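You operate a simulated robot arm through the tools that you are given. There is no shell and no other tool.

You run a simulated robot arm. Do the job below in one go: nothing can be reset, and whatever is moved stays where it is left.

TASK
Tighten the four flange bolts in number order to the torque on the card.
Fine: program knob back to OFF, screw driver back in its yellow cup.

Only the result counts: the job must be done as asked and must still hold three seconds after the hand-in. Knocking over, shifting, dropping, spilling or breaking anything else fails it.

THE ROBOT
A 6-joint arm with a two-finger parallel gripper, fixed in place. Base frame: the origin is on the floor under the middle of its stand, x ahead of it, y to its left, z up; the work surface is at about z = 0.8. Readings come in m, degrees, newtons and seconds.
With the tool pointing down near the work surface it reaches from about 0.24 to 0.64 m from the base axis. Its first joint turns from -66.0 to 66.0 degrees. Payload 2.7 kg.
The TCP is the grasp point between the finger pads, 0.023 m short of the fingertips. In the tool frame z runs along the fingers and y along their closing line. The gripper opens to 0.094 m. The fingers are 0.038 m wide and 0.01 m thick; the gripper's body (0.054 by 0.096 m) begins 0.039 m behind the TCP.
Orientation is that of the tool frame in the base frame, as [roll, pitch, yaw] about the fixed x, y, z axes, in that order (R = Rz(yaw) Ry(pitch) Rx(roll)). With the fingers straight down and closing along the base's y, the tool's x points along the base's -x, its y along +y and its z along -z.

THE INTERFACE
- The arm moves only by the tool servo_tool. Its argument "increments" is a list of rows, each a list of 6 numbers: the shift along the tool's x, y, z in m, then the turn, a rotation vector about the tool's x, y, z in degrees. In form: [[tx, ty, tz, wx, wy, wz], ...]. A call has 1 to 20 rows; each row is the pose to reach, as a shift and turn from the pose commanded when the call began, along the tool's axes at that moment. "jaw" is the finger opening in m, from 0 to 0.094, set as the call begins (left out, the last holds). A row lasts 0.2 s, in which the tool goes at most 0.05 m and 8.6 degrees; a call with a longer step from one row to the next is refused whole, and so is a gripper value outside its range. A pose out of reach is approached as far as the arm can. The call stops where the force on the tool passes 40 N (or 10 N more than at its start, if that is more) or the arm is blocked; 0.2 s more then pass. The fingers move at their own pace (about 0.045 m/s each) and stop on an object; they squeeze with about 21 N. The grip force told is the motor's: it shows also when the fingers shut on nothing. Time passes only in rows, and 0.2 s behind the last, so rows that repeat a pose let the fingers close. The reply holds the time, the measured pose of the TCP, the force on the tool along the base axes, the opening and the grip force, in the units named above and with some noise, with the torque about the TCP (base axes, N m) and any sound that the robot's microphone picked up, and new pictures: "pictures" is both (left out), scene, wrist or none.
- Cameras (640 x 400 px; columns grow to the right, rows downward): "scene" is fixed at [0.0987, -0.4619, 1.4029]; the picture's right is [0.53, -0.85, 0.00], its down [-0.50, -0.32, -0.80] and it looks along [0.68, 0.43, -0.59] (base axes); focal length 263 px, centre (320, 200). "wrist" rides on the gripper at [0.086, 0.016, -0.075] in the tool frame; the picture's right is [-0.18, 0.98, 0.00], its down [-0.58, -0.11, -0.81] and it looks along [-0.79, -0.15, 0.59] (tool axes); focal length 243 px, centre (320, 200). There is no depth. A picture from a camera that has moved, and an enlarged one, comes with that camera's place and axes in the base frame and with its lens. The place of the scene camera against the robot may be out by one fixed shift of up to 0.012 m in any direction.
- zoom(camera, box): a new picture of the part [left, top, right, bottom] of that camera's present view, enlarged. The clock stands still meanwhile.
- job_done(): hands the job in; it is judged then, once.

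Nothing tells you positions but the pictures and the camera data. Unless the task says otherwise, let go and move clear before handing in.

The tools are called as a command line: name --pt "numbers of a row" for each row, then --argument value for the rest, lists and objects as JSON in quotes. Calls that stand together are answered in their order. servo_tool: Moves the arm, as the interface text tells. Its arguments: {"type":"object","properties":{"increments":{"type":"array","items":{"type":"array","items":{"type":"number"}}},"jaw":{"type":"number"},"pictures":{"type":"string","enum":["both","scene","wrist","none"]}},"required":["increments"]} The other tools are called the same way: zoom (camera, box) takes an enlarged picture of a part of a camera's view; job_done () hands the job in.

At the start:

```text
time_s: 0.0
tool_pos: [0.3668, -0.209, 1.2464]
tool_rot: [180.0, -0.1, 180.0]
wrist_force: [0.2, 0.5, 0.4]
torque: [-0.01, 0.02, 0.03]
finger_gap: 0.0941
grasp_force: 0.1
```

scene: 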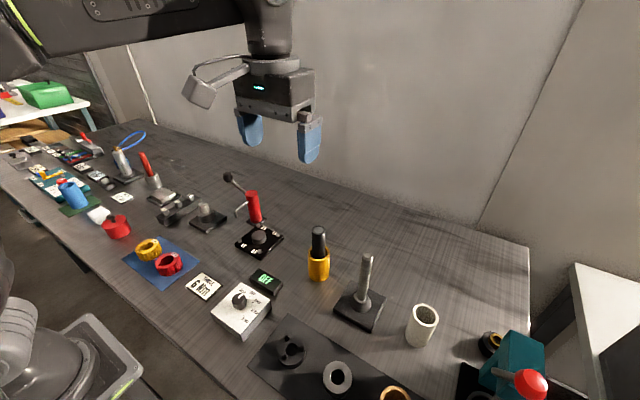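
wrist: 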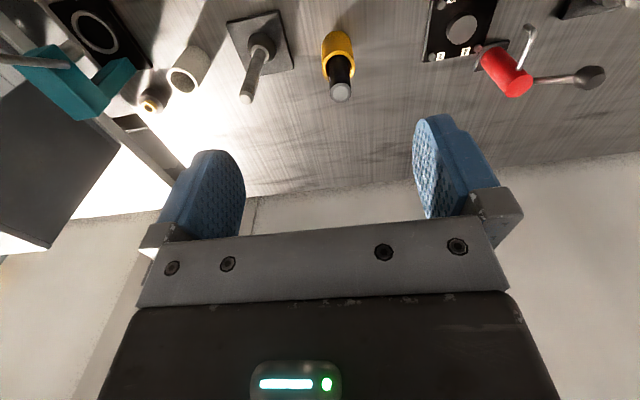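

I see a bench with a yellow cup holding a screwdriver, a knob box with a display, a card and a flange plate. I'll zoom in on these before moving.

zoom --camera "scene" --box '[180, 210, 340, 310]'

zoom --camera "scene" --box '[180, 260, 290, 340]'

zoom --camera "scene" --box '[220, 210, 300, 260]'

zoom --camera "scene" --box '[0, 130, 160, 230]'

zoom --camera "wrist" --box '[400, 0, 560, 100]'

```text
4.00 times, centred on (260, 260) of scene
camera zoom: at [0.0987, -0.4619, 1.4029], right [0.53, -0.85, 0.0], down [-0.5, -0.32, -0.8], along [0.68, 0.43, -0.59], focal length 1051 px, centre (560, -40)
```

zoom: 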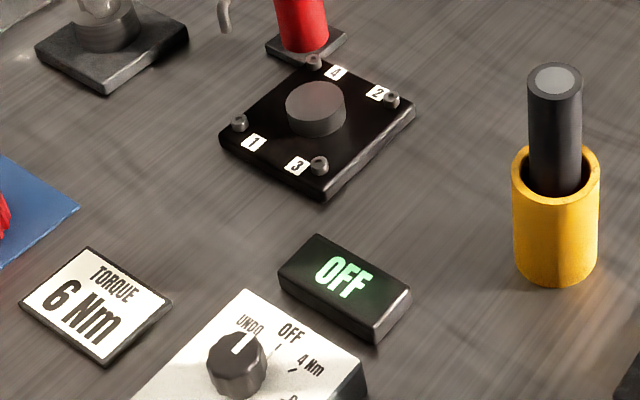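

```text
5.00 times, centred on (235, 300) of scene
camera zoom: at [0.0987, -0.4619, 1.4029], right [0.53, -0.85, 0.0], down [-0.5, -0.32, -0.8], along [0.68, 0.43, -0.59], focal length 1314 px, centre (745, -300)
```

zoom: 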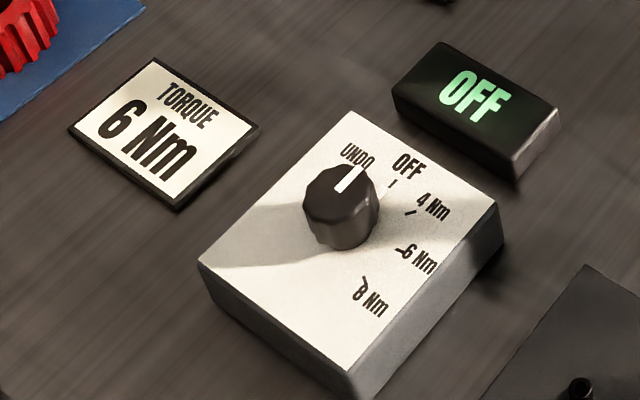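

```text
8.00 times, centred on (260, 235) of scene
camera zoom: at [0.0987, -0.4619, 1.4029], right [0.53, -0.85, 0.0], down [-0.5, -0.32, -0.8], along [0.68, 0.43, -0.59], focal length 2102 px, centre (800, -80)
```

zoom: 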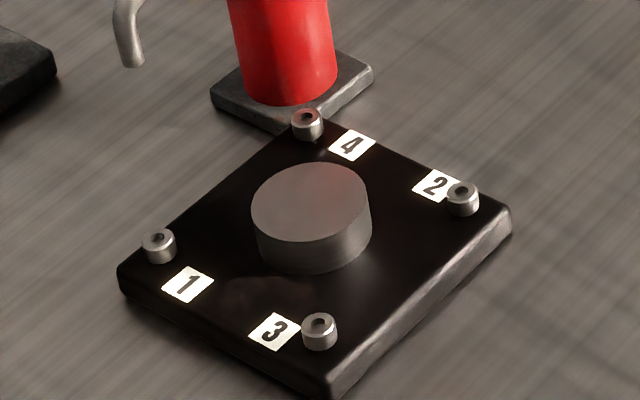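

```text
4.00 times, centred on (80, 180) of scene
camera zoom: at [0.0987, -0.4619, 1.4029], right [0.53, -0.85, 0.0], down [-0.5, -0.32, -0.8], along [0.68, 0.43, -0.59], focal length 1051 px, centre (1280, 280)
```

zoom: 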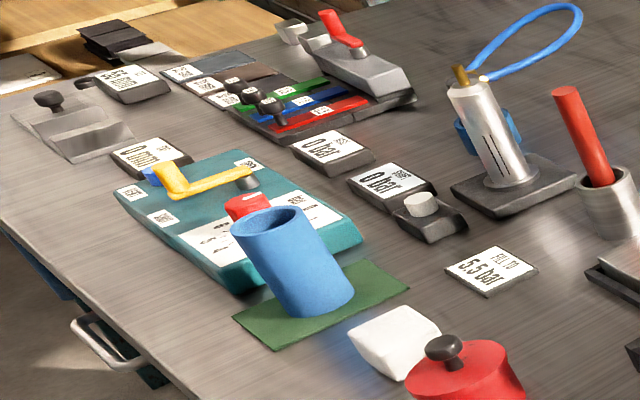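

```text
4.00 times, centred on (480, 50) of wrist
camera zoom: at [0.2821, -0.1934, 1.3206], right [0.18, 0.98, 0.0], down [0.58, -0.11, 0.81], along [0.79, -0.15, -0.59], focal length 970 px, centre (-320, 800)
```

zoom: 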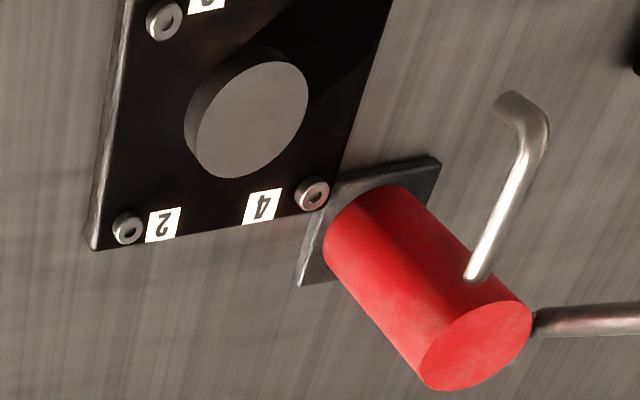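

The card says 6 Nm and the knob ticks look about 40° apart: UNDO at -40°, OFF straight ahead, then 4, 6 and 8 Nm clockwise. The knob box is near (0.298, -0.112), the driver near (0.49, -0.21) and the flange near (0.50, 0.02). I'll move above the knob to check its position with the wrist camera.

servo_tool --pt "0.0086 0.012 0.03 0 0 0" --pt "0.017 0.024 0.06 0 0 0" --pt "0.026 0.036 0.09 0 0 0" --pt "0.035 0.049 0.12 0 0 0" --pt "0.043 0.061 0.15 0 0 0" --pt "0.052 0.073 0.18 0 0 0" --pt "0.06 0.085 0.21 0 0 0" --pt "0.069 0.097 0.24 0 0 0" --pt "0.069 0.097 0.2464 0 0 0"

```text
time_s: 2.0
tool_pos: [0.2988, -0.1139, 1.0]
tool_rot: [179.9, 0.0, -179.9]
wrist_force: [-0.2, -0.2, -1.5]
torque: [-0.02, -0.01, 0.02]
finger_gap: 0.094
grasp_force: 0.1
camera wrist: at [0.2126, -0.0973, 1.0738], right [0.18, 0.98, 0.0], down [0.58, -0.11, 0.81], along [0.79, -0.15, -0.59], focal length 243 px, centre (320, 200)
```

scene: 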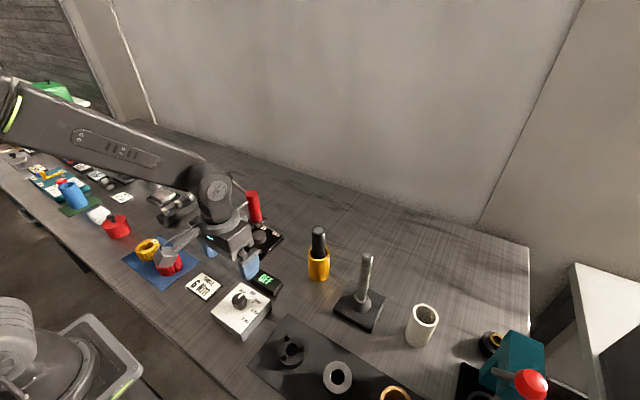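
wrist: 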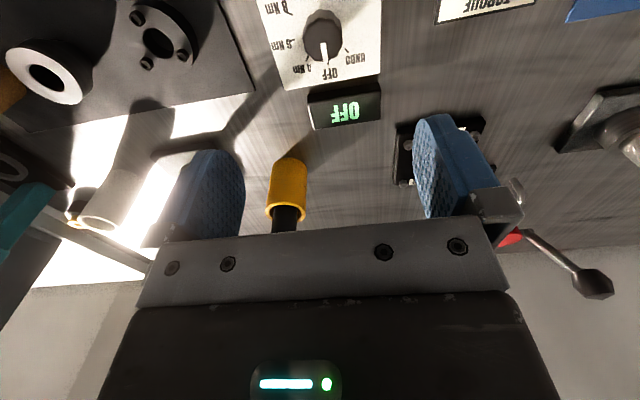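

zoom --camera "wrist" --box '[240, 0, 400, 100]'

zoom --camera "wrist" --box '[240, 120, 400, 220]'

```text
4.00 times, centred on (320, 50) of wrist
camera zoom: at [0.2126, -0.0973, 1.0738], right [0.18, 0.98, 0.0], down [0.58, -0.11, 0.81], along [0.79, -0.15, -0.59], focal length 970 px, centre (320, 800)
```

zoom: 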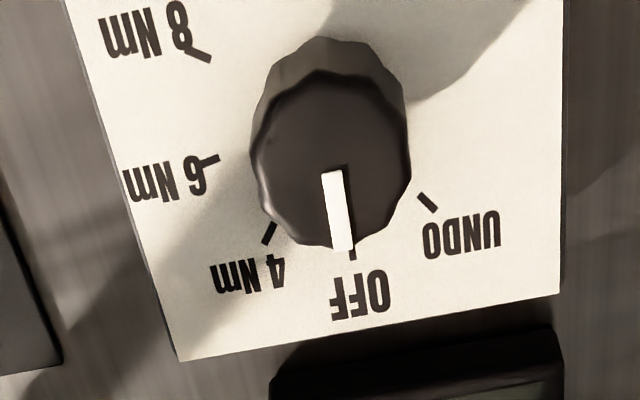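

```text
4.00 times, centred on (320, 170) of wrist
camera zoom: at [0.2126, -0.0973, 1.0738], right [0.18, 0.98, 0.0], down [0.58, -0.11, 0.81], along [0.79, -0.15, -0.59], focal length 970 px, centre (320, 320)
```

zoom: 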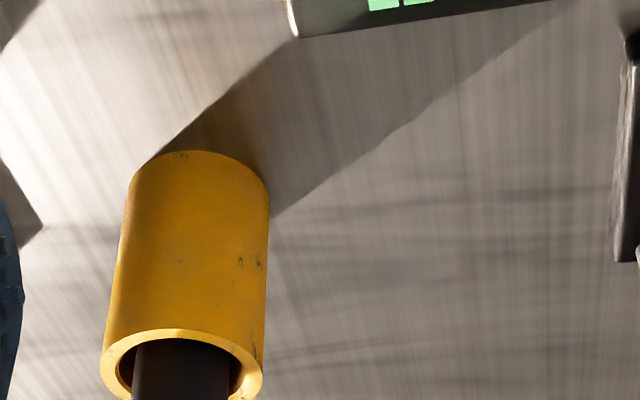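

The wrist view shows the knob on OFF, with its centre near (0.291, -0.110), box top at about 0.83 and knob top at about 0.855. I'll pre-turn the gripper by -40° above the knob so the +80° turn stays within a comfortable range.

servo_tool --pt "0.0078 0.0041 0.01 0 0 -8" --pt "0.0078 0.0041 0.02 0 0 -16" --pt "0.0078 0.0041 0.03 0 0 -24" --pt "0.0078 0.0041 0.04 0 0 -32" --pt "0.0078 0.0041 0.06 0 0 -40" --pt "0.0078 0.0041 0.08 0 0 -40" --jaw 0.07

```text
time_s: 3.4
tool_pos: [0.2906, -0.1084, 0.9207]
tool_rot: [179.9, 0.0, -139.8]
wrist_force: [0.5, 0.2, 0.3]
torque: [-0.01, -0.02, -0.01]
finger_gap: 0.0701
grasp_force: 0.0
camera wrist: at [0.2157, -0.1523, 0.9945], right [-0.49, 0.87, 0.0], down [0.51, 0.29, 0.81], along [0.7, 0.4, -0.59], focal length 243 px, centre (320, 200)
```

scene: 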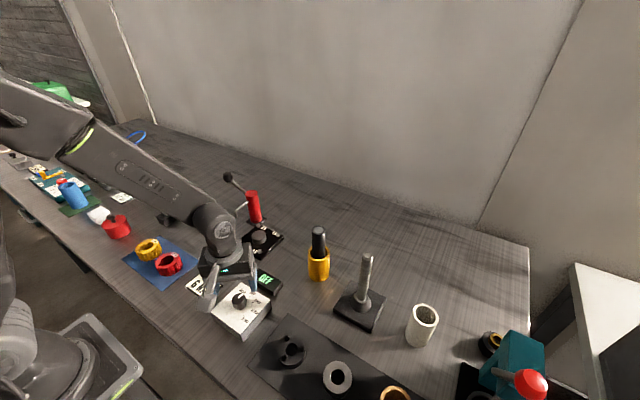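
wrist: 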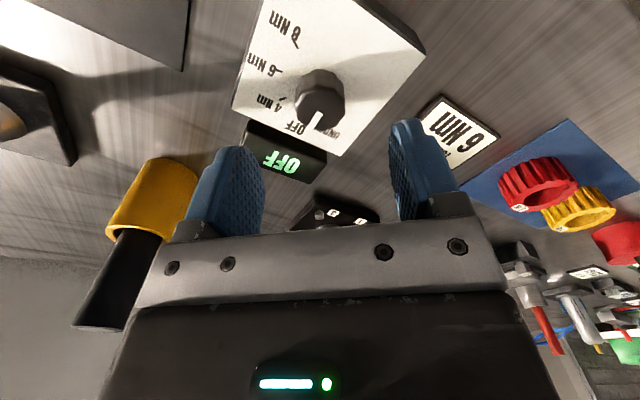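

zoom --camera "wrist" --box '[240, 40, 400, 140]'

```text
4.00 times, centred on (320, 90) of wrist
camera zoom: at [0.2157, -0.1523, 0.9945], right [-0.49, 0.87, 0.0], down [0.51, 0.29, 0.81], along [0.7, 0.4, -0.59], focal length 970 px, centre (320, 640)
```

zoom: 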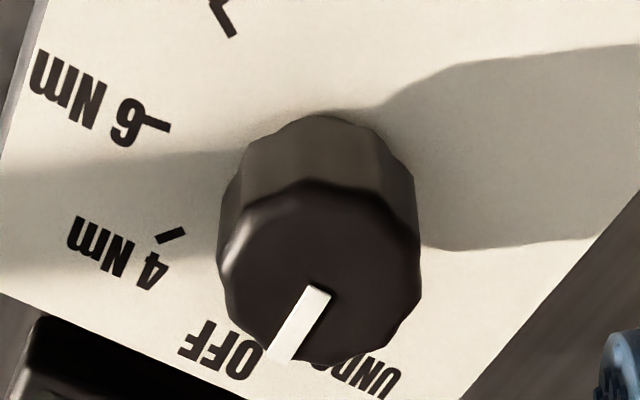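

Knob centre measures about (0.2925, -0.1085). I'll descend with the jaws open around it.

servo_tool --pt "-0.0014 -0.0012 0.02 0 0 0" --pt "-0.0014 -0.0012 0.04 0 0 0" --pt "-0.0014 -0.0012 0.055 0 0 0" --pt "-0.0014 -0.0012 0.061 0 0 0"

```text
time_s: 4.4
tool_pos: [0.2919, -0.1096, 0.858]
tool_rot: [180.0, 0.0, -140.0]
wrist_force: [-1.2, -0.4, 0.0]
torque: [-0.02, 0.01, -0.05]
finger_gap: 0.0698
grasp_force: 0.0
camera wrist: at [0.2168, -0.1521, 0.933], right [-0.49, 0.87, 0.0], down [0.52, 0.29, 0.81], along [0.7, 0.4, -0.59], focal length 243 px, centre (320, 200)
```

scene: 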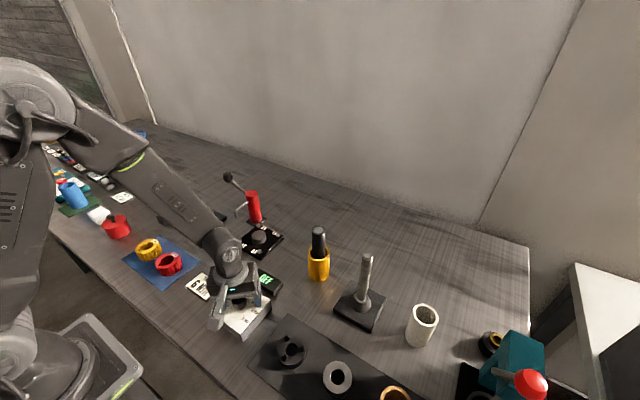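
wrist: 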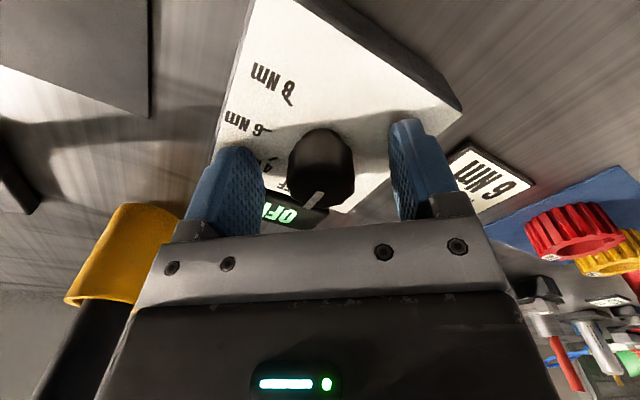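

The knob sits between the pads, so I'll close on it.

servo_tool --pt "0 0 0 0 0 0" --pt "0 0 0 0 0 0" --pt "0 0 0 0 0 0" --pt "0 0 0 0 0 0" --jaw 0.02

```text
time_s: 5.4
tool_pos: [0.2919, -0.1086, 0.8585]
tool_rot: [179.9, -0.1, -140.0]
wrist_force: [-6.4, 10.3, 2.1]
torque: [-0.06, -0.07, -0.03]
finger_gap: 0.0309
grasp_force: 44.2
camera wrist: at [0.216, -0.1516, 0.9332], right [-0.49, 0.87, 0.0], down [0.52, 0.29, 0.81], along [0.7, 0.4, -0.59], focal length 243 px, centre (320, 200)
```

scene: 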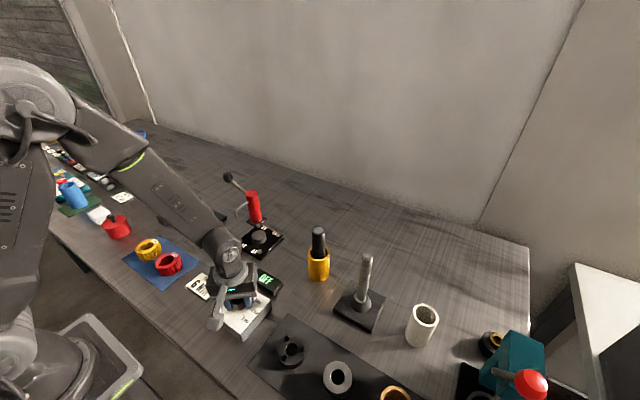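
wrist: 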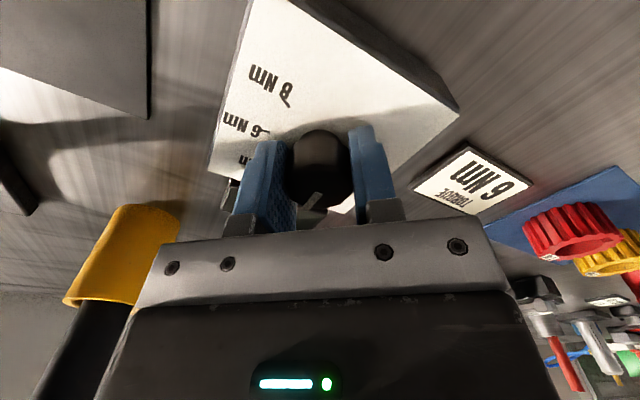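

The knob is gripped with a gap of 0.031 and about 12 N of side load. I'll shift 1 mm to relieve that and turn 40° clockwise as a test.

servo_tool --pt "0 0.001 0 0 0 0" --pt "0 0.001 0 0 0 8" --pt "0 0.001 0 0 0 16" --pt "0 0.001 0 0 0 24" --pt "0 0.001 0 0 0 32" --pt "0 0.001 0 0 0 40"

```text
time_s: 6.7
tool_pos: [0.2946, -0.1092, 0.8593]
tool_rot: [-180.0, 0.1, -174.8]
wrist_force: [2.4, -10.1, -3.9]
torque: [0.07, 0.49, 0.02]
finger_gap: 0.0302
grasp_force: 44.5
stopped in row 6: the force on the tool passed its limit at 42 N (the readings are from after the stop); the commanded pose is now the measured one
camera wrist: at [0.2062, -0.1009, 0.9328], right [0.09, 1.0, 0.0], down [0.59, -0.05, 0.81], along [0.8, -0.08, -0.59], focal length 243 px, centre (320, 200)
```

scene: 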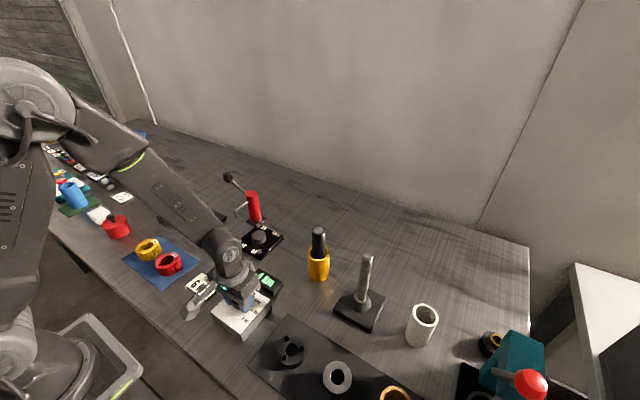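
wrist: 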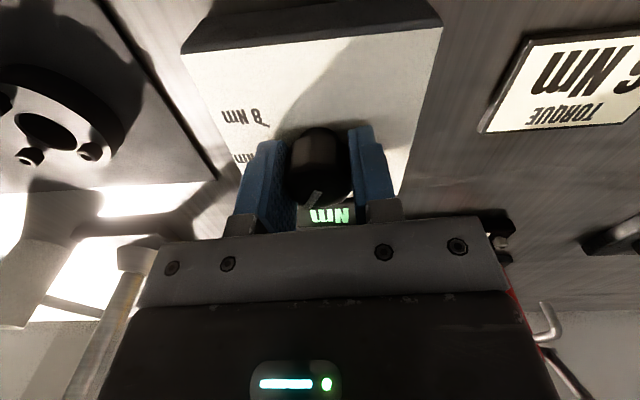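

zoom --camera "scene" --box '[190, 250, 310, 340]'

zoom --camera "wrist" --box '[240, 90, 400, 230]'

```text
4.44 times, centred on (250, 295) of scene
camera zoom: at [0.0988, -0.4621, 1.4028], right [0.53, -0.85, 0.0], down [-0.5, -0.32, -0.81], along [0.68, 0.43, -0.59], focal length 1168 px, centre (631, -222)
```

zoom: 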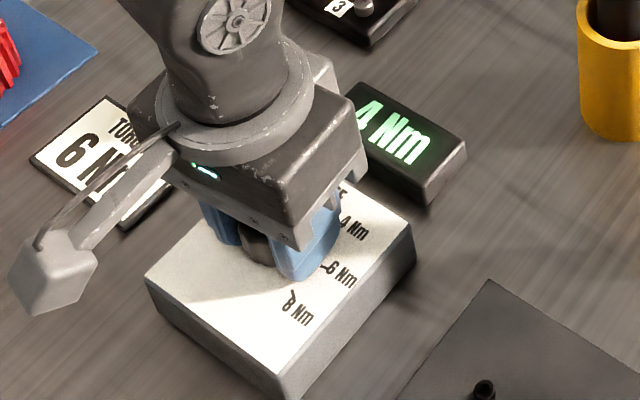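

```text
2.86 times, centred on (320, 160) of wrist
camera zoom: at [0.2062, -0.1009, 0.9328], right [0.09, 1.0, 0.0], down [0.59, -0.05, 0.81], along [0.8, -0.08, -0.59], focal length 693 px, centre (320, 314)
```

zoom: 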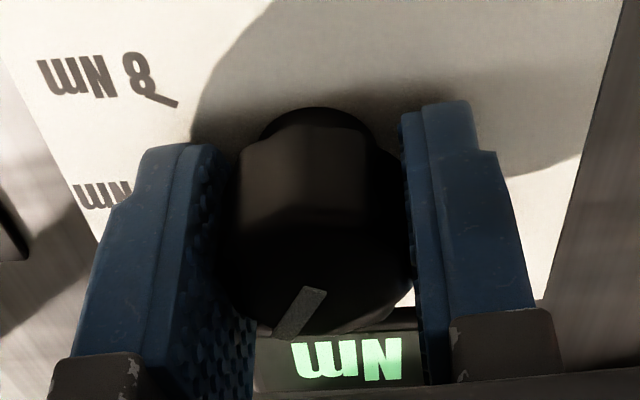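

The display now reads 4 Nm. The turn stopped early on a sideways force of 42 N, and the commanded pose has reset to the measured one. I'll continue in smaller steps.

servo_tool --pt "0 -0.0005 0 0 0 4" --pt "0 -0.0005 0 0 0 8" --pt "0 -0.0005 0 0 0 12" --pt "0 -0.0005 0 0 0 16" --pt "0 -0.0005 0 0 0 20"

```text
time_s: 7.9
tool_pos: [0.2938, -0.1102, 0.8598]
tool_rot: [179.9, 0.1, 165.0]
wrist_force: [2.9, -29.4, -15.9]
torque: [0.03, 0.67, 0.12]
finger_gap: 0.0302
grasp_force: 45.3
camera wrist: at [0.2143, -0.0724, 0.9328], right [0.43, 0.9, 0.0], down [0.53, -0.25, 0.81], along [0.73, -0.35, -0.59], focal length 243 px, centre (320, 200)
```

scene: 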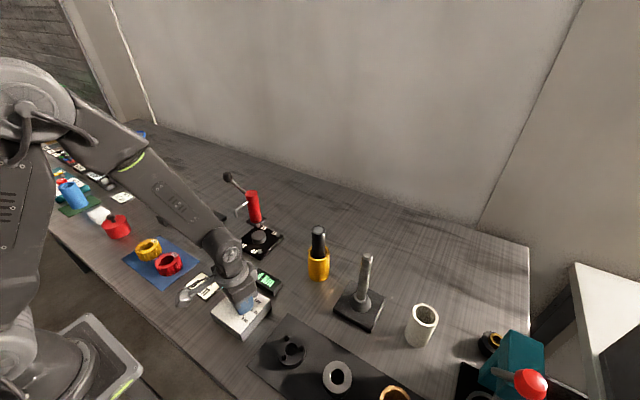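
wrist: 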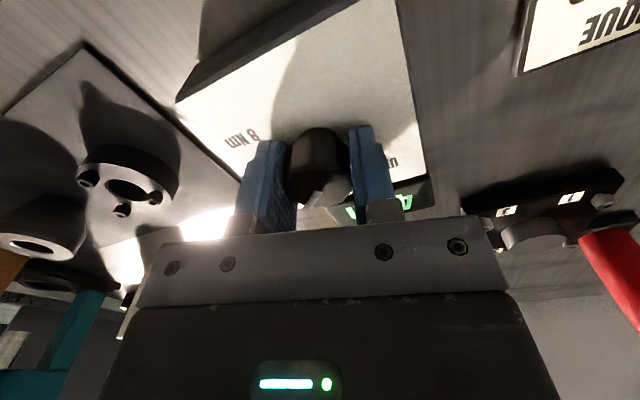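

The knob has turned about 55° and side load has built up to -29 N in y. I'll shift about 2 mm toward -y and 1 mm down to relieve it, then turn the last 25°.

servo_tool --pt "-0.0003 -0.001 0.0005 0 0 0" --pt "-0.0005 -0.0019 0.001 0 0 0" --pt "-0.0005 -0.0019 0.001 0 0 0" --pictures "none"

```text
time_s: 8.7
tool_pos: [0.2937, -0.1101, 0.8581]
tool_rot: [179.9, 0.3, 165.2]
wrist_force: [-7.5, -2.1, 34.9]
torque: [0.93, -0.04, -0.02]
finger_gap: 0.0301
grasp_force: 45.1
```

servo_tool --pt "0 0 -0.0007 0 0 0" --pt "0 0 -0.0007 0 0 4" --pt "0 0 -0.0007 0 0 8" --pt "0 0 -0.0007 0 0 12" --pictures "none"

```text
time_s: 9.7
tool_pos: [0.2928, -0.112, 0.8581]
tool_rot: [180.0, 0.2, 153.1]
wrist_force: [-6.5, -14.1, 11.2]
torque: [-0.83, -0.84, 0.06]
finger_gap: 0.0305
grasp_force: 44.7
```

servo_tool --pt "-0.0003 -0.0006 -0.0002 0 0 4" --pt "-0.0003 -0.0006 -0.0002 0 0 8" --pt "-0.0003 -0.0006 -0.0002 0 0 13" --pt "-0.0003 -0.0006 -0.0002 0 0 13"

```text
time_s: 10.7
tool_pos: [0.2926, -0.1116, 0.8588]
tool_rot: [-180.0, 0.1, 140.1]
wrist_force: [5.6, -10.7, -34.1]
torque: [-0.14, -0.24, -0.02]
finger_gap: 0.0303
grasp_force: 44.8
camera wrist: at [0.2374, -0.0439, 0.9325], right [0.77, 0.64, 0.0], down [0.38, -0.46, 0.81], along [0.51, -0.62, -0.59], focal length 243 px, centre (320, 200)
```

scene: 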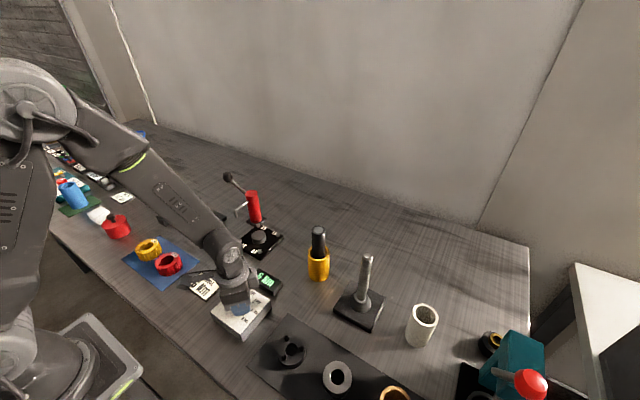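
wrist: 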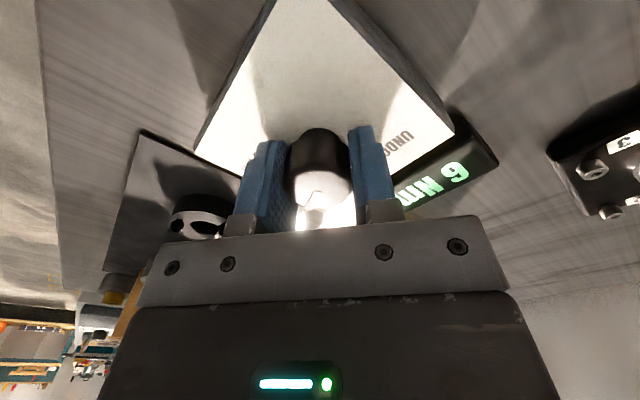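

zoom --camera "scene" --box '[190, 250, 310, 340]'

zoom --camera "wrist" --box '[240, 90, 400, 230]'

```text
4.44 times, centred on (250, 295) of scene
camera zoom: at [0.0991, -0.4623, 1.4028], right [0.53, -0.85, 0.0], down [-0.5, -0.32, -0.8], along [0.68, 0.43, -0.59], focal length 1168 px, centre (631, -222)
```

zoom: 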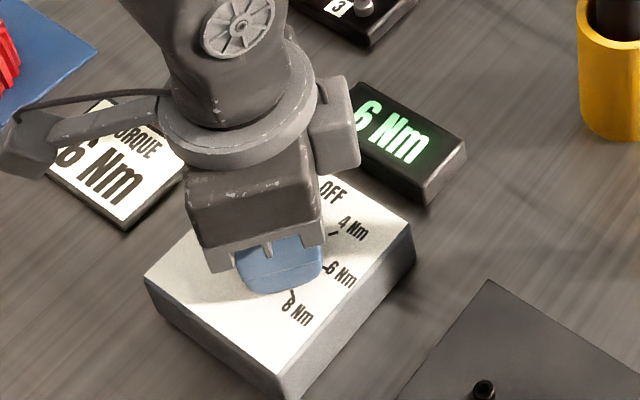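

```text
2.86 times, centred on (320, 160) of wrist
camera zoom: at [0.2374, -0.0439, 0.9325], right [0.77, 0.64, 0.0], down [0.38, -0.46, 0.81], along [0.51, -0.62, -0.59], focal length 693 px, centre (320, 314)
```

zoom: 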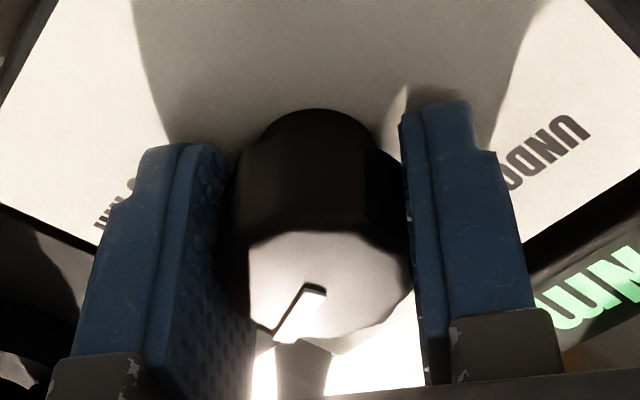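

The display shows 6 Nm. I'll open the jaws, then lift straight up.

servo_tool --pt "0 0 0.0003 0 0 0" --pt "0 0 0.0003 0 0 0" --pt "0 0 0.0003 0 0 0" --pt "0 0 0.0003 0 0 0" --jaw 0.07 --pictures "none"

servo_tool --pt "0 0 -0.02 0 0 0" --pt "0 0 -0.05 0 0 0" --pt "0 0 -0.09 0 0 0" --pt "0 0 -0.13 0 0 0" --pt "0 0 -0.17 0 0 0"

```text
time_s: 11.7
tool_pos: [0.2931, -0.1124, 0.8591]
tool_rot: [-179.9, 0.2, 140.1]
wrist_force: [-0.9, 0.3, 0.6]
torque: [-0.01, 0.0, -0.02]
finger_gap: 0.0699
grasp_force: 0.1
```

```text
time_s: 12.9
tool_pos: [0.2884, -0.1114, 1.0296]
tool_rot: [180.0, 0.2, 140.2]
wrist_force: [-0.1, -0.9, 0.0]
torque: [-0.02, 0.01, 0.03]
finger_gap: 0.0702
grasp_force: 0.1
camera wrist: at [0.2342, -0.0424, 1.104], right [0.77, 0.64, 0.0], down [0.37, -0.45, 0.81], along [0.52, -0.62, -0.59], focal length 243 px, centre (320, 200)
```

scene: 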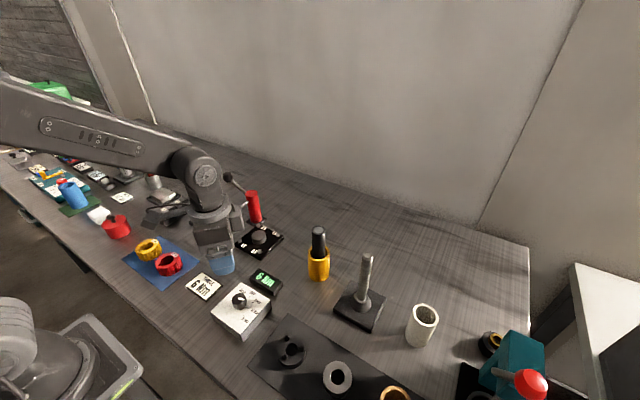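
wrist: 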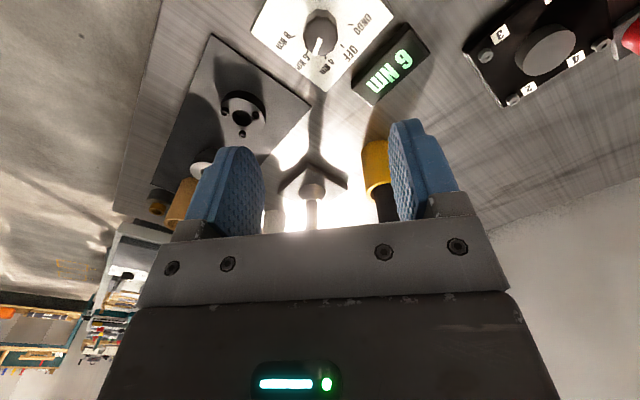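

Knob and display both read 6 Nm. Next I'll square the tool up again and move to a view of the driver in the yellow cup.

servo_tool --pt "-0.02 0 -0.02 0 0 -5" --pt "-0.04 0 -0.03 0 0 -10" --pt "-0.06 0 -0.04 0 0 -15" --pt "-0.08 -0.001 -0.05 0 0 -20" --pt "-0.1 -0.001 -0.06 0 0 -26" --pt "-0.12 -0.002 -0.07 0 0 -32" --pt "-0.14 -0.002 -0.07 0 0 -37" --pt "-0.147 -0.002 -0.07 0 0 -39.8" --jaw 0.07

```text
time_s: 14.7
tool_pos: [0.4056, -0.2065, 1.1004]
tool_rot: [-180.0, 0.2, -179.9]
wrist_force: [-1.3, 0.0, 0.2]
torque: [0.0, -0.02, 0.0]
finger_gap: 0.07
grasp_force: 0.3
camera wrist: at [0.3184, -0.1903, 1.1735], right [0.18, 0.98, 0.0], down [0.58, -0.11, 0.81], along [0.79, -0.15, -0.59], focal length 243 px, centre (320, 200)
```

scene: 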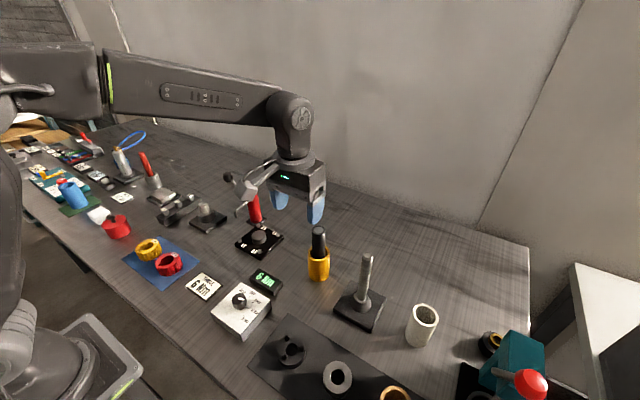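
wrist: 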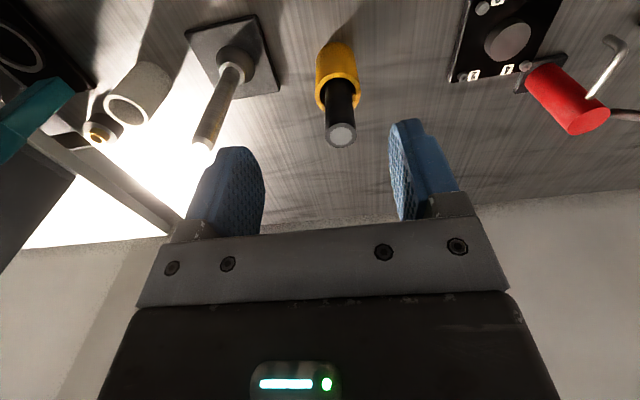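

zoom --camera "wrist" --box '[280, 20, 440, 160]'

zoom --camera "wrist" --box '[440, 0, 600, 100]'

zoom --camera "scene" --box '[280, 210, 360, 290]'

```text
2.86 times, centred on (360, 90) of wrist
camera zoom: at [0.3184, -0.1903, 1.1735], right [0.18, 0.98, 0.0], down [0.58, -0.11, 0.81], along [0.79, -0.15, -0.59], focal length 693 px, centre (206, 514)
```

zoom: 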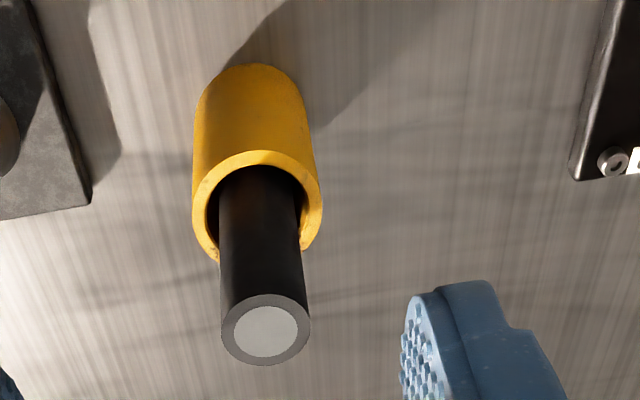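

```text
4.00 times, centred on (520, 50) of wrist
camera zoom: at [0.3184, -0.1903, 1.1735], right [0.18, 0.98, 0.0], down [0.58, -0.11, 0.81], along [0.79, -0.15, -0.59], focal length 970 px, centre (-480, 800)
```

zoom: 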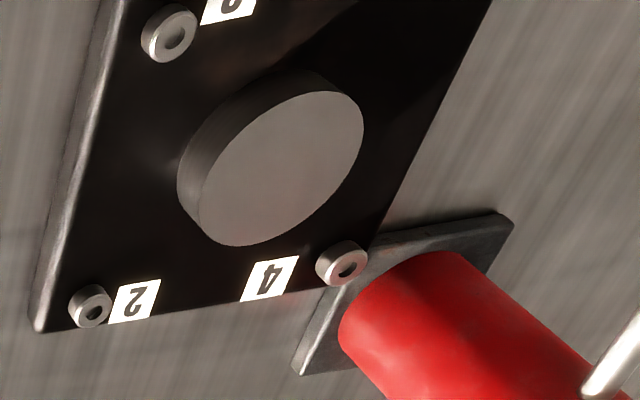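

```text
5.00 times, centred on (320, 250) of scene
camera zoom: at [0.0987, -0.4619, 1.4029], right [0.53, -0.85, 0.0], down [-0.5, -0.32, -0.8], along [0.68, 0.43, -0.59], focal length 1314 px, centre (320, -50)
```

zoom: 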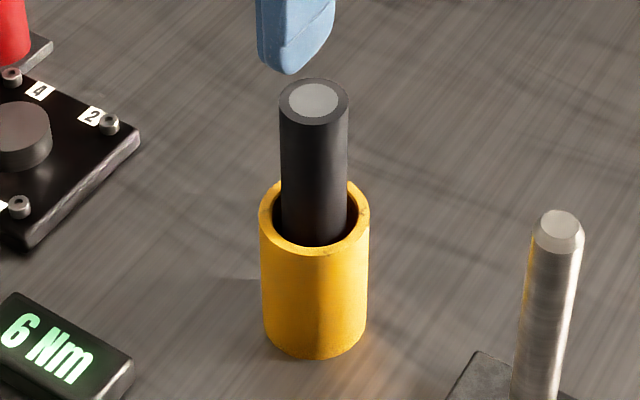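

The driver top is at about (0.495, -0.2005, 0.957), with the cup rim at about z = 0.87. A red crank stands close to bolt 4, so I'll look at the flange and crank before I pick up the driver.

servo_tool --pt "0 0.04 0 0 0 0" --pt "0 0.08 0.01 0 0 0" --pt "0 0.12 0.02 0 0 0" --pt "0 0.16 0.03 0 0 0" --pt "0 0.2 0.05 0 0 0" --pt "0 0.2 0.05 0 0 0"

```text
time_s: 16.1
tool_pos: [0.407, -0.0059, 1.0478]
tool_rot: [180.0, 0.2, 180.0]
wrist_force: [-0.2, -0.4, 0.1]
torque: [0.05, -0.03, -0.01]
finger_gap: 0.0703
grasp_force: 0.0
camera wrist: at [0.3202, 0.01, 1.1216], right [0.18, 0.98, 0.0], down [0.58, -0.11, 0.81], along [0.79, -0.15, -0.59], focal length 243 px, centre (320, 200)
```

scene: 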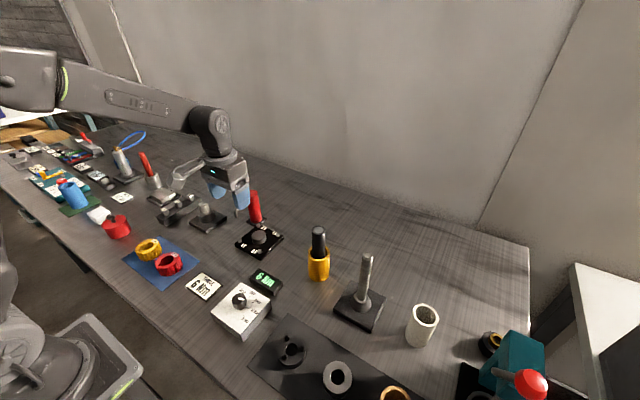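
wrist: 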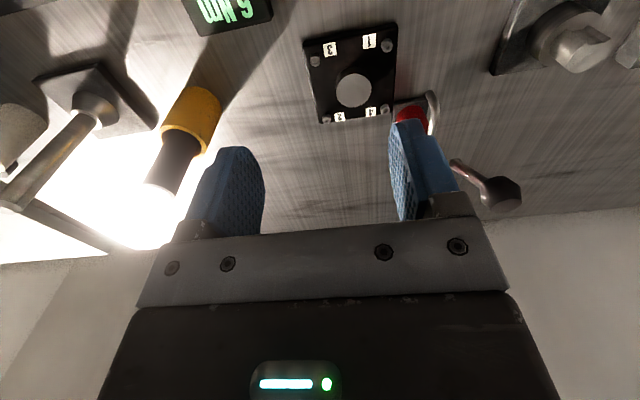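

zoom --camera "wrist" --box '[280, 10, 440, 140]'

zoom --camera "wrist" --box '[380, 60, 540, 220]'

```text
3.08 times, centred on (360, 75) of wrist
camera zoom: at [0.3202, 0.01, 1.1216], right [0.18, 0.98, 0.0], down [0.58, -0.11, 0.81], along [0.79, -0.15, -0.59], focal length 746 px, centre (197, 585)
```

zoom: 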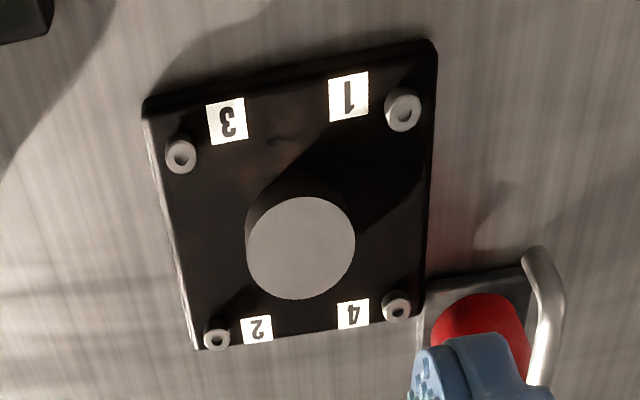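

```text
2.50 times, centred on (460, 140) of wrist
camera zoom: at [0.3202, 0.01, 1.1216], right [0.18, 0.98, 0.0], down [0.58, -0.11, 0.81], along [0.79, -0.15, -0.59], focal length 606 px, centre (-30, 350)
```

zoom: 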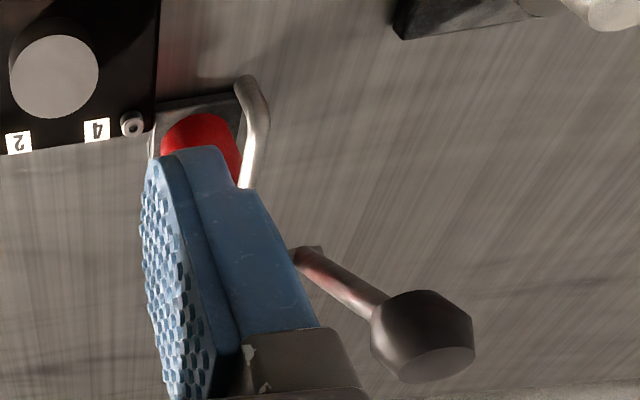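

The bolts triangulate to roughly 1 (0.449, 0.062), 2 (0.530, -0.020), 3 (0.449, -0.020) and 4 (0.530, 0.062), with tops near z = 0.82. The red pump is very close to bolt 4, so I'll measure it from another viewpoint.

servo_tool --pt "0 -0.04 -0.01 0 0 0" --pt "0 -0.08 -0.02 0 0 0" --pt "-0.01 -0.1 -0.02 0 0 0" --pt "-0.01 -0.1 -0.02 0 0 0" --jaw 0.05

zoom --camera "wrist" --box '[380, 20, 620, 200]'

zoom --camera "scene" --box '[210, 160, 290, 260]'

```text
time_s: 17.1
tool_pos: [0.4141, -0.1074, 1.0696]
tool_rot: [-179.9, 0.2, -180.0]
wrist_force: [0.0, -0.3, 1.3]
torque: [0.02, 0.03, 0.01]
finger_gap: 0.05
grasp_force: 0.1
camera wrist: at [0.3282, -0.0914, 1.1439], right [0.18, 0.98, 0.0], down [0.58, -0.11, 0.81], along [0.79, -0.15, -0.59], focal length 243 px, centre (320, 200)
```

scene: 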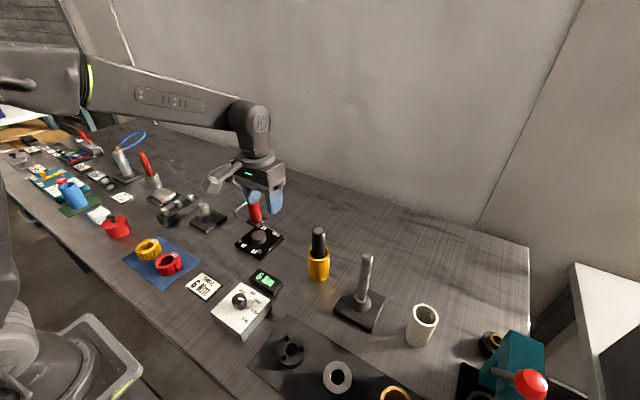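
wrist: 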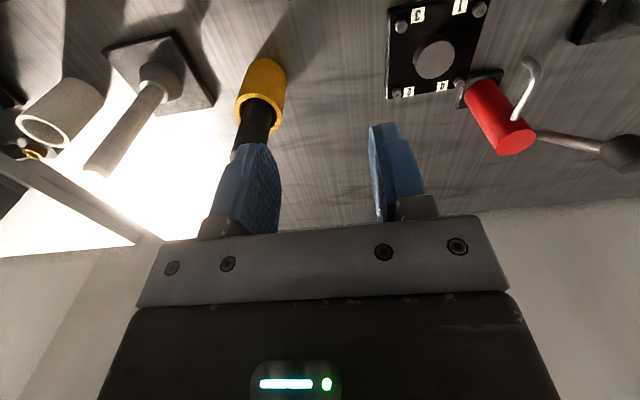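

```text
2.22 times, centred on (500, 110) of wrist
camera zoom: at [0.3282, -0.0914, 1.1439], right [0.18, 0.98, 0.0], down [0.58, -0.11, 0.81], along [0.79, -0.15, -0.59], focal length 539 px, centre (-80, 400)
```

zoom: 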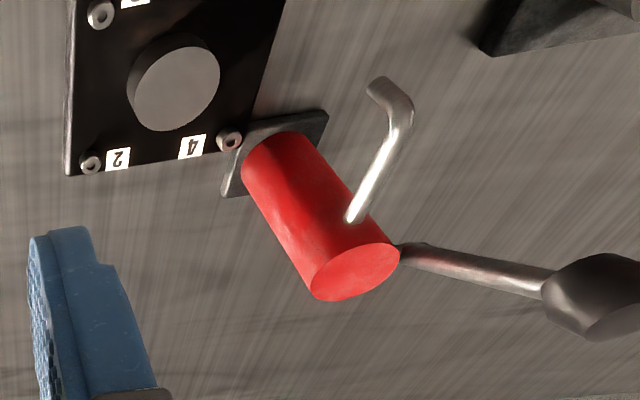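

```text
4.00 times, centred on (250, 210) of scene
camera zoom: at [0.0987, -0.4619, 1.4029], right [0.53, -0.85, 0.0], down [-0.5, -0.32, -0.8], along [0.68, 0.43, -0.59], focal length 1051 px, centre (600, 160)
```

zoom: 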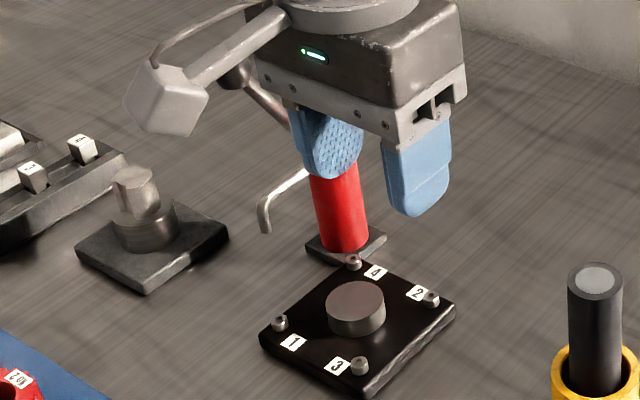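

The pump cylinder is at about (0.549, 0.0915), radius 0.019, top at z ≈ 0.928, and its lever ball is at about (0.514, 0.136, 0.991). I'll leave it alone and choose the gripper yaw at bolt 4 with that in mind. Next I'll move above the driver.

servo_tool --pt "-0.02 -0.025 0 0 0 0" --pt "-0.04 -0.05 0 0 0 0" --pt "-0.06 -0.075 0 0 0 0" --pt "-0.0807 -0.0931 0 0 0 0" --pt "-0.0807 -0.0931 0.02 0 0 0" --pt "-0.0807 -0.0931 0.04 0 0 0" --pt "-0.0807 -0.0931 0.04 0 0 0" --jaw 0.075

```text
time_s: 18.7
tool_pos: [0.4963, -0.2015, 1.0293]
tool_rot: [-179.9, 0.2, 180.0]
wrist_force: [0.7, -0.1, -0.5]
torque: [-0.02, 0.0, -0.02]
finger_gap: 0.075
grasp_force: 0.0
camera wrist: at [0.4097, -0.1846, 1.1036], right [0.18, 0.98, 0.0], down [0.58, -0.11, 0.81], along [0.79, -0.15, -0.59], focal length 243 px, centre (320, 200)
```

scene: 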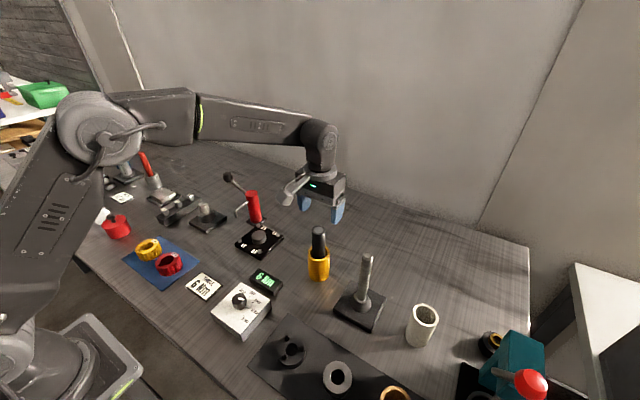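
wrist: 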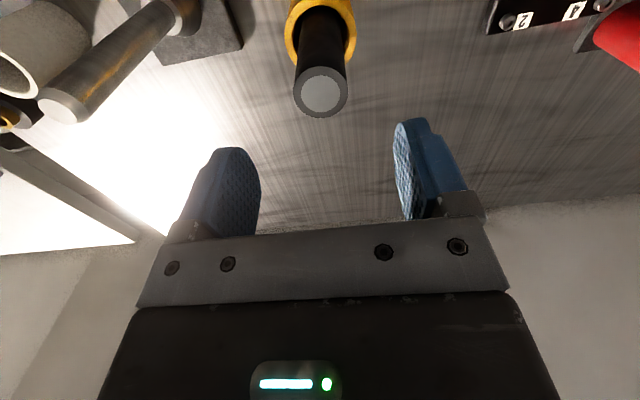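

zoom --camera "wrist" --box '[240, 0, 400, 130]'

```text
3.08 times, centred on (320, 65) of wrist
camera zoom: at [0.4097, -0.1846, 1.1036], right [0.18, 0.98, 0.0], down [0.58, -0.11, 0.81], along [0.79, -0.15, -0.59], focal length 746 px, centre (320, 615)
```

zoom: 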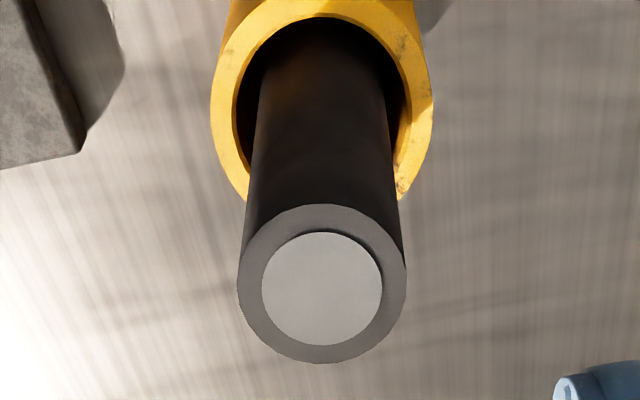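

The driver axis measures about (0.4925, -0.200) with a diameter of 0.035. I'll descend so the pads take the top of the handle, then close.

servo_tool --pt "0.0038 0.0015 0.02 0 0 0" --pt "0.0038 0.0015 0.04 0 0 0" --pt "0.0038 0.0015 0.06 0 0 0" --pt "0.0038 0.0015 0.075 0 0 0" --pt "0.0038 0.0015 0.08 0 0 0" --pt "0.0038 0.0015 0.08 0 0 0"

```text
time_s: 20.1
tool_pos: [0.4908, -0.1995, 0.9502]
tool_rot: [-179.8, 0.1, -179.9]
wrist_force: [-0.2, 0.5, -0.6]
torque: [0.01, -0.01, 0.0]
finger_gap: 0.075
grasp_force: 0.1
camera wrist: at [0.4054, -0.1826, 1.0225], right [0.18, 0.98, 0.0], down [0.58, -0.11, 0.81], along [0.79, -0.15, -0.59], focal length 243 px, centre (320, 200)
```

scene: 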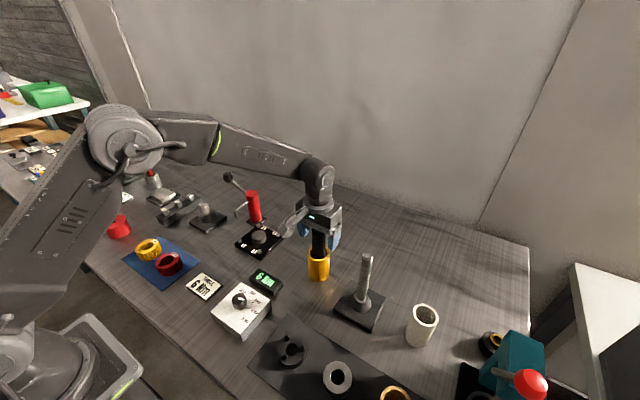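
wrist: 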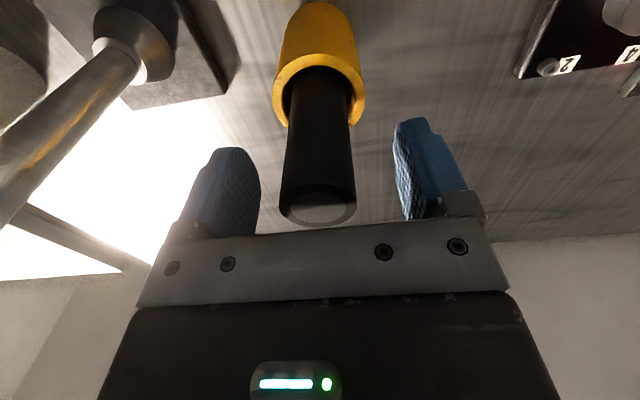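

servo_tool --pt "0 0 0 0 0 0" --pt "0 0 0 0 0 0" --pt "0 0 0 0 0 0" --pt "0 0 0 0 0 0" --jaw 0.02

```text
time_s: 21.1
tool_pos: [0.4906, -0.1994, 0.9491]
tool_rot: [-179.8, 0.2, 179.9]
wrist_force: [0.9, -1.1, 0.6]
torque: [-0.15, 0.0, 0.01]
finger_gap: 0.0336
grasp_force: 21.1
camera wrist: at [0.4054, -0.1827, 1.0228], right [0.18, 0.98, 0.0], down [0.58, -0.11, 0.81], along [0.79, -0.15, -0.59], focal length 243 px, centre (320, 200)
```

scene: 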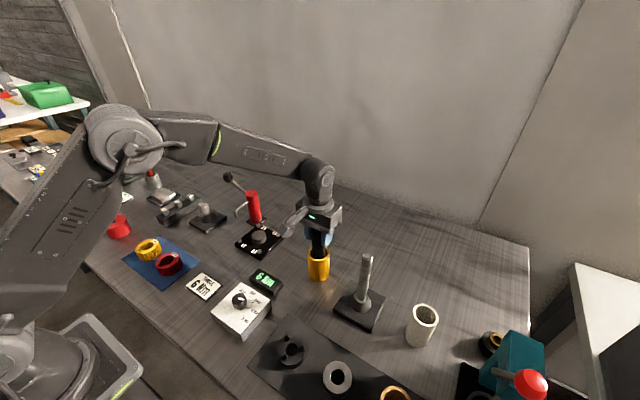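
wrist: 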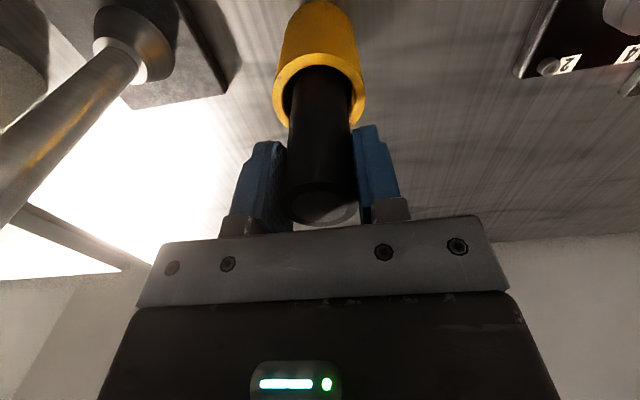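

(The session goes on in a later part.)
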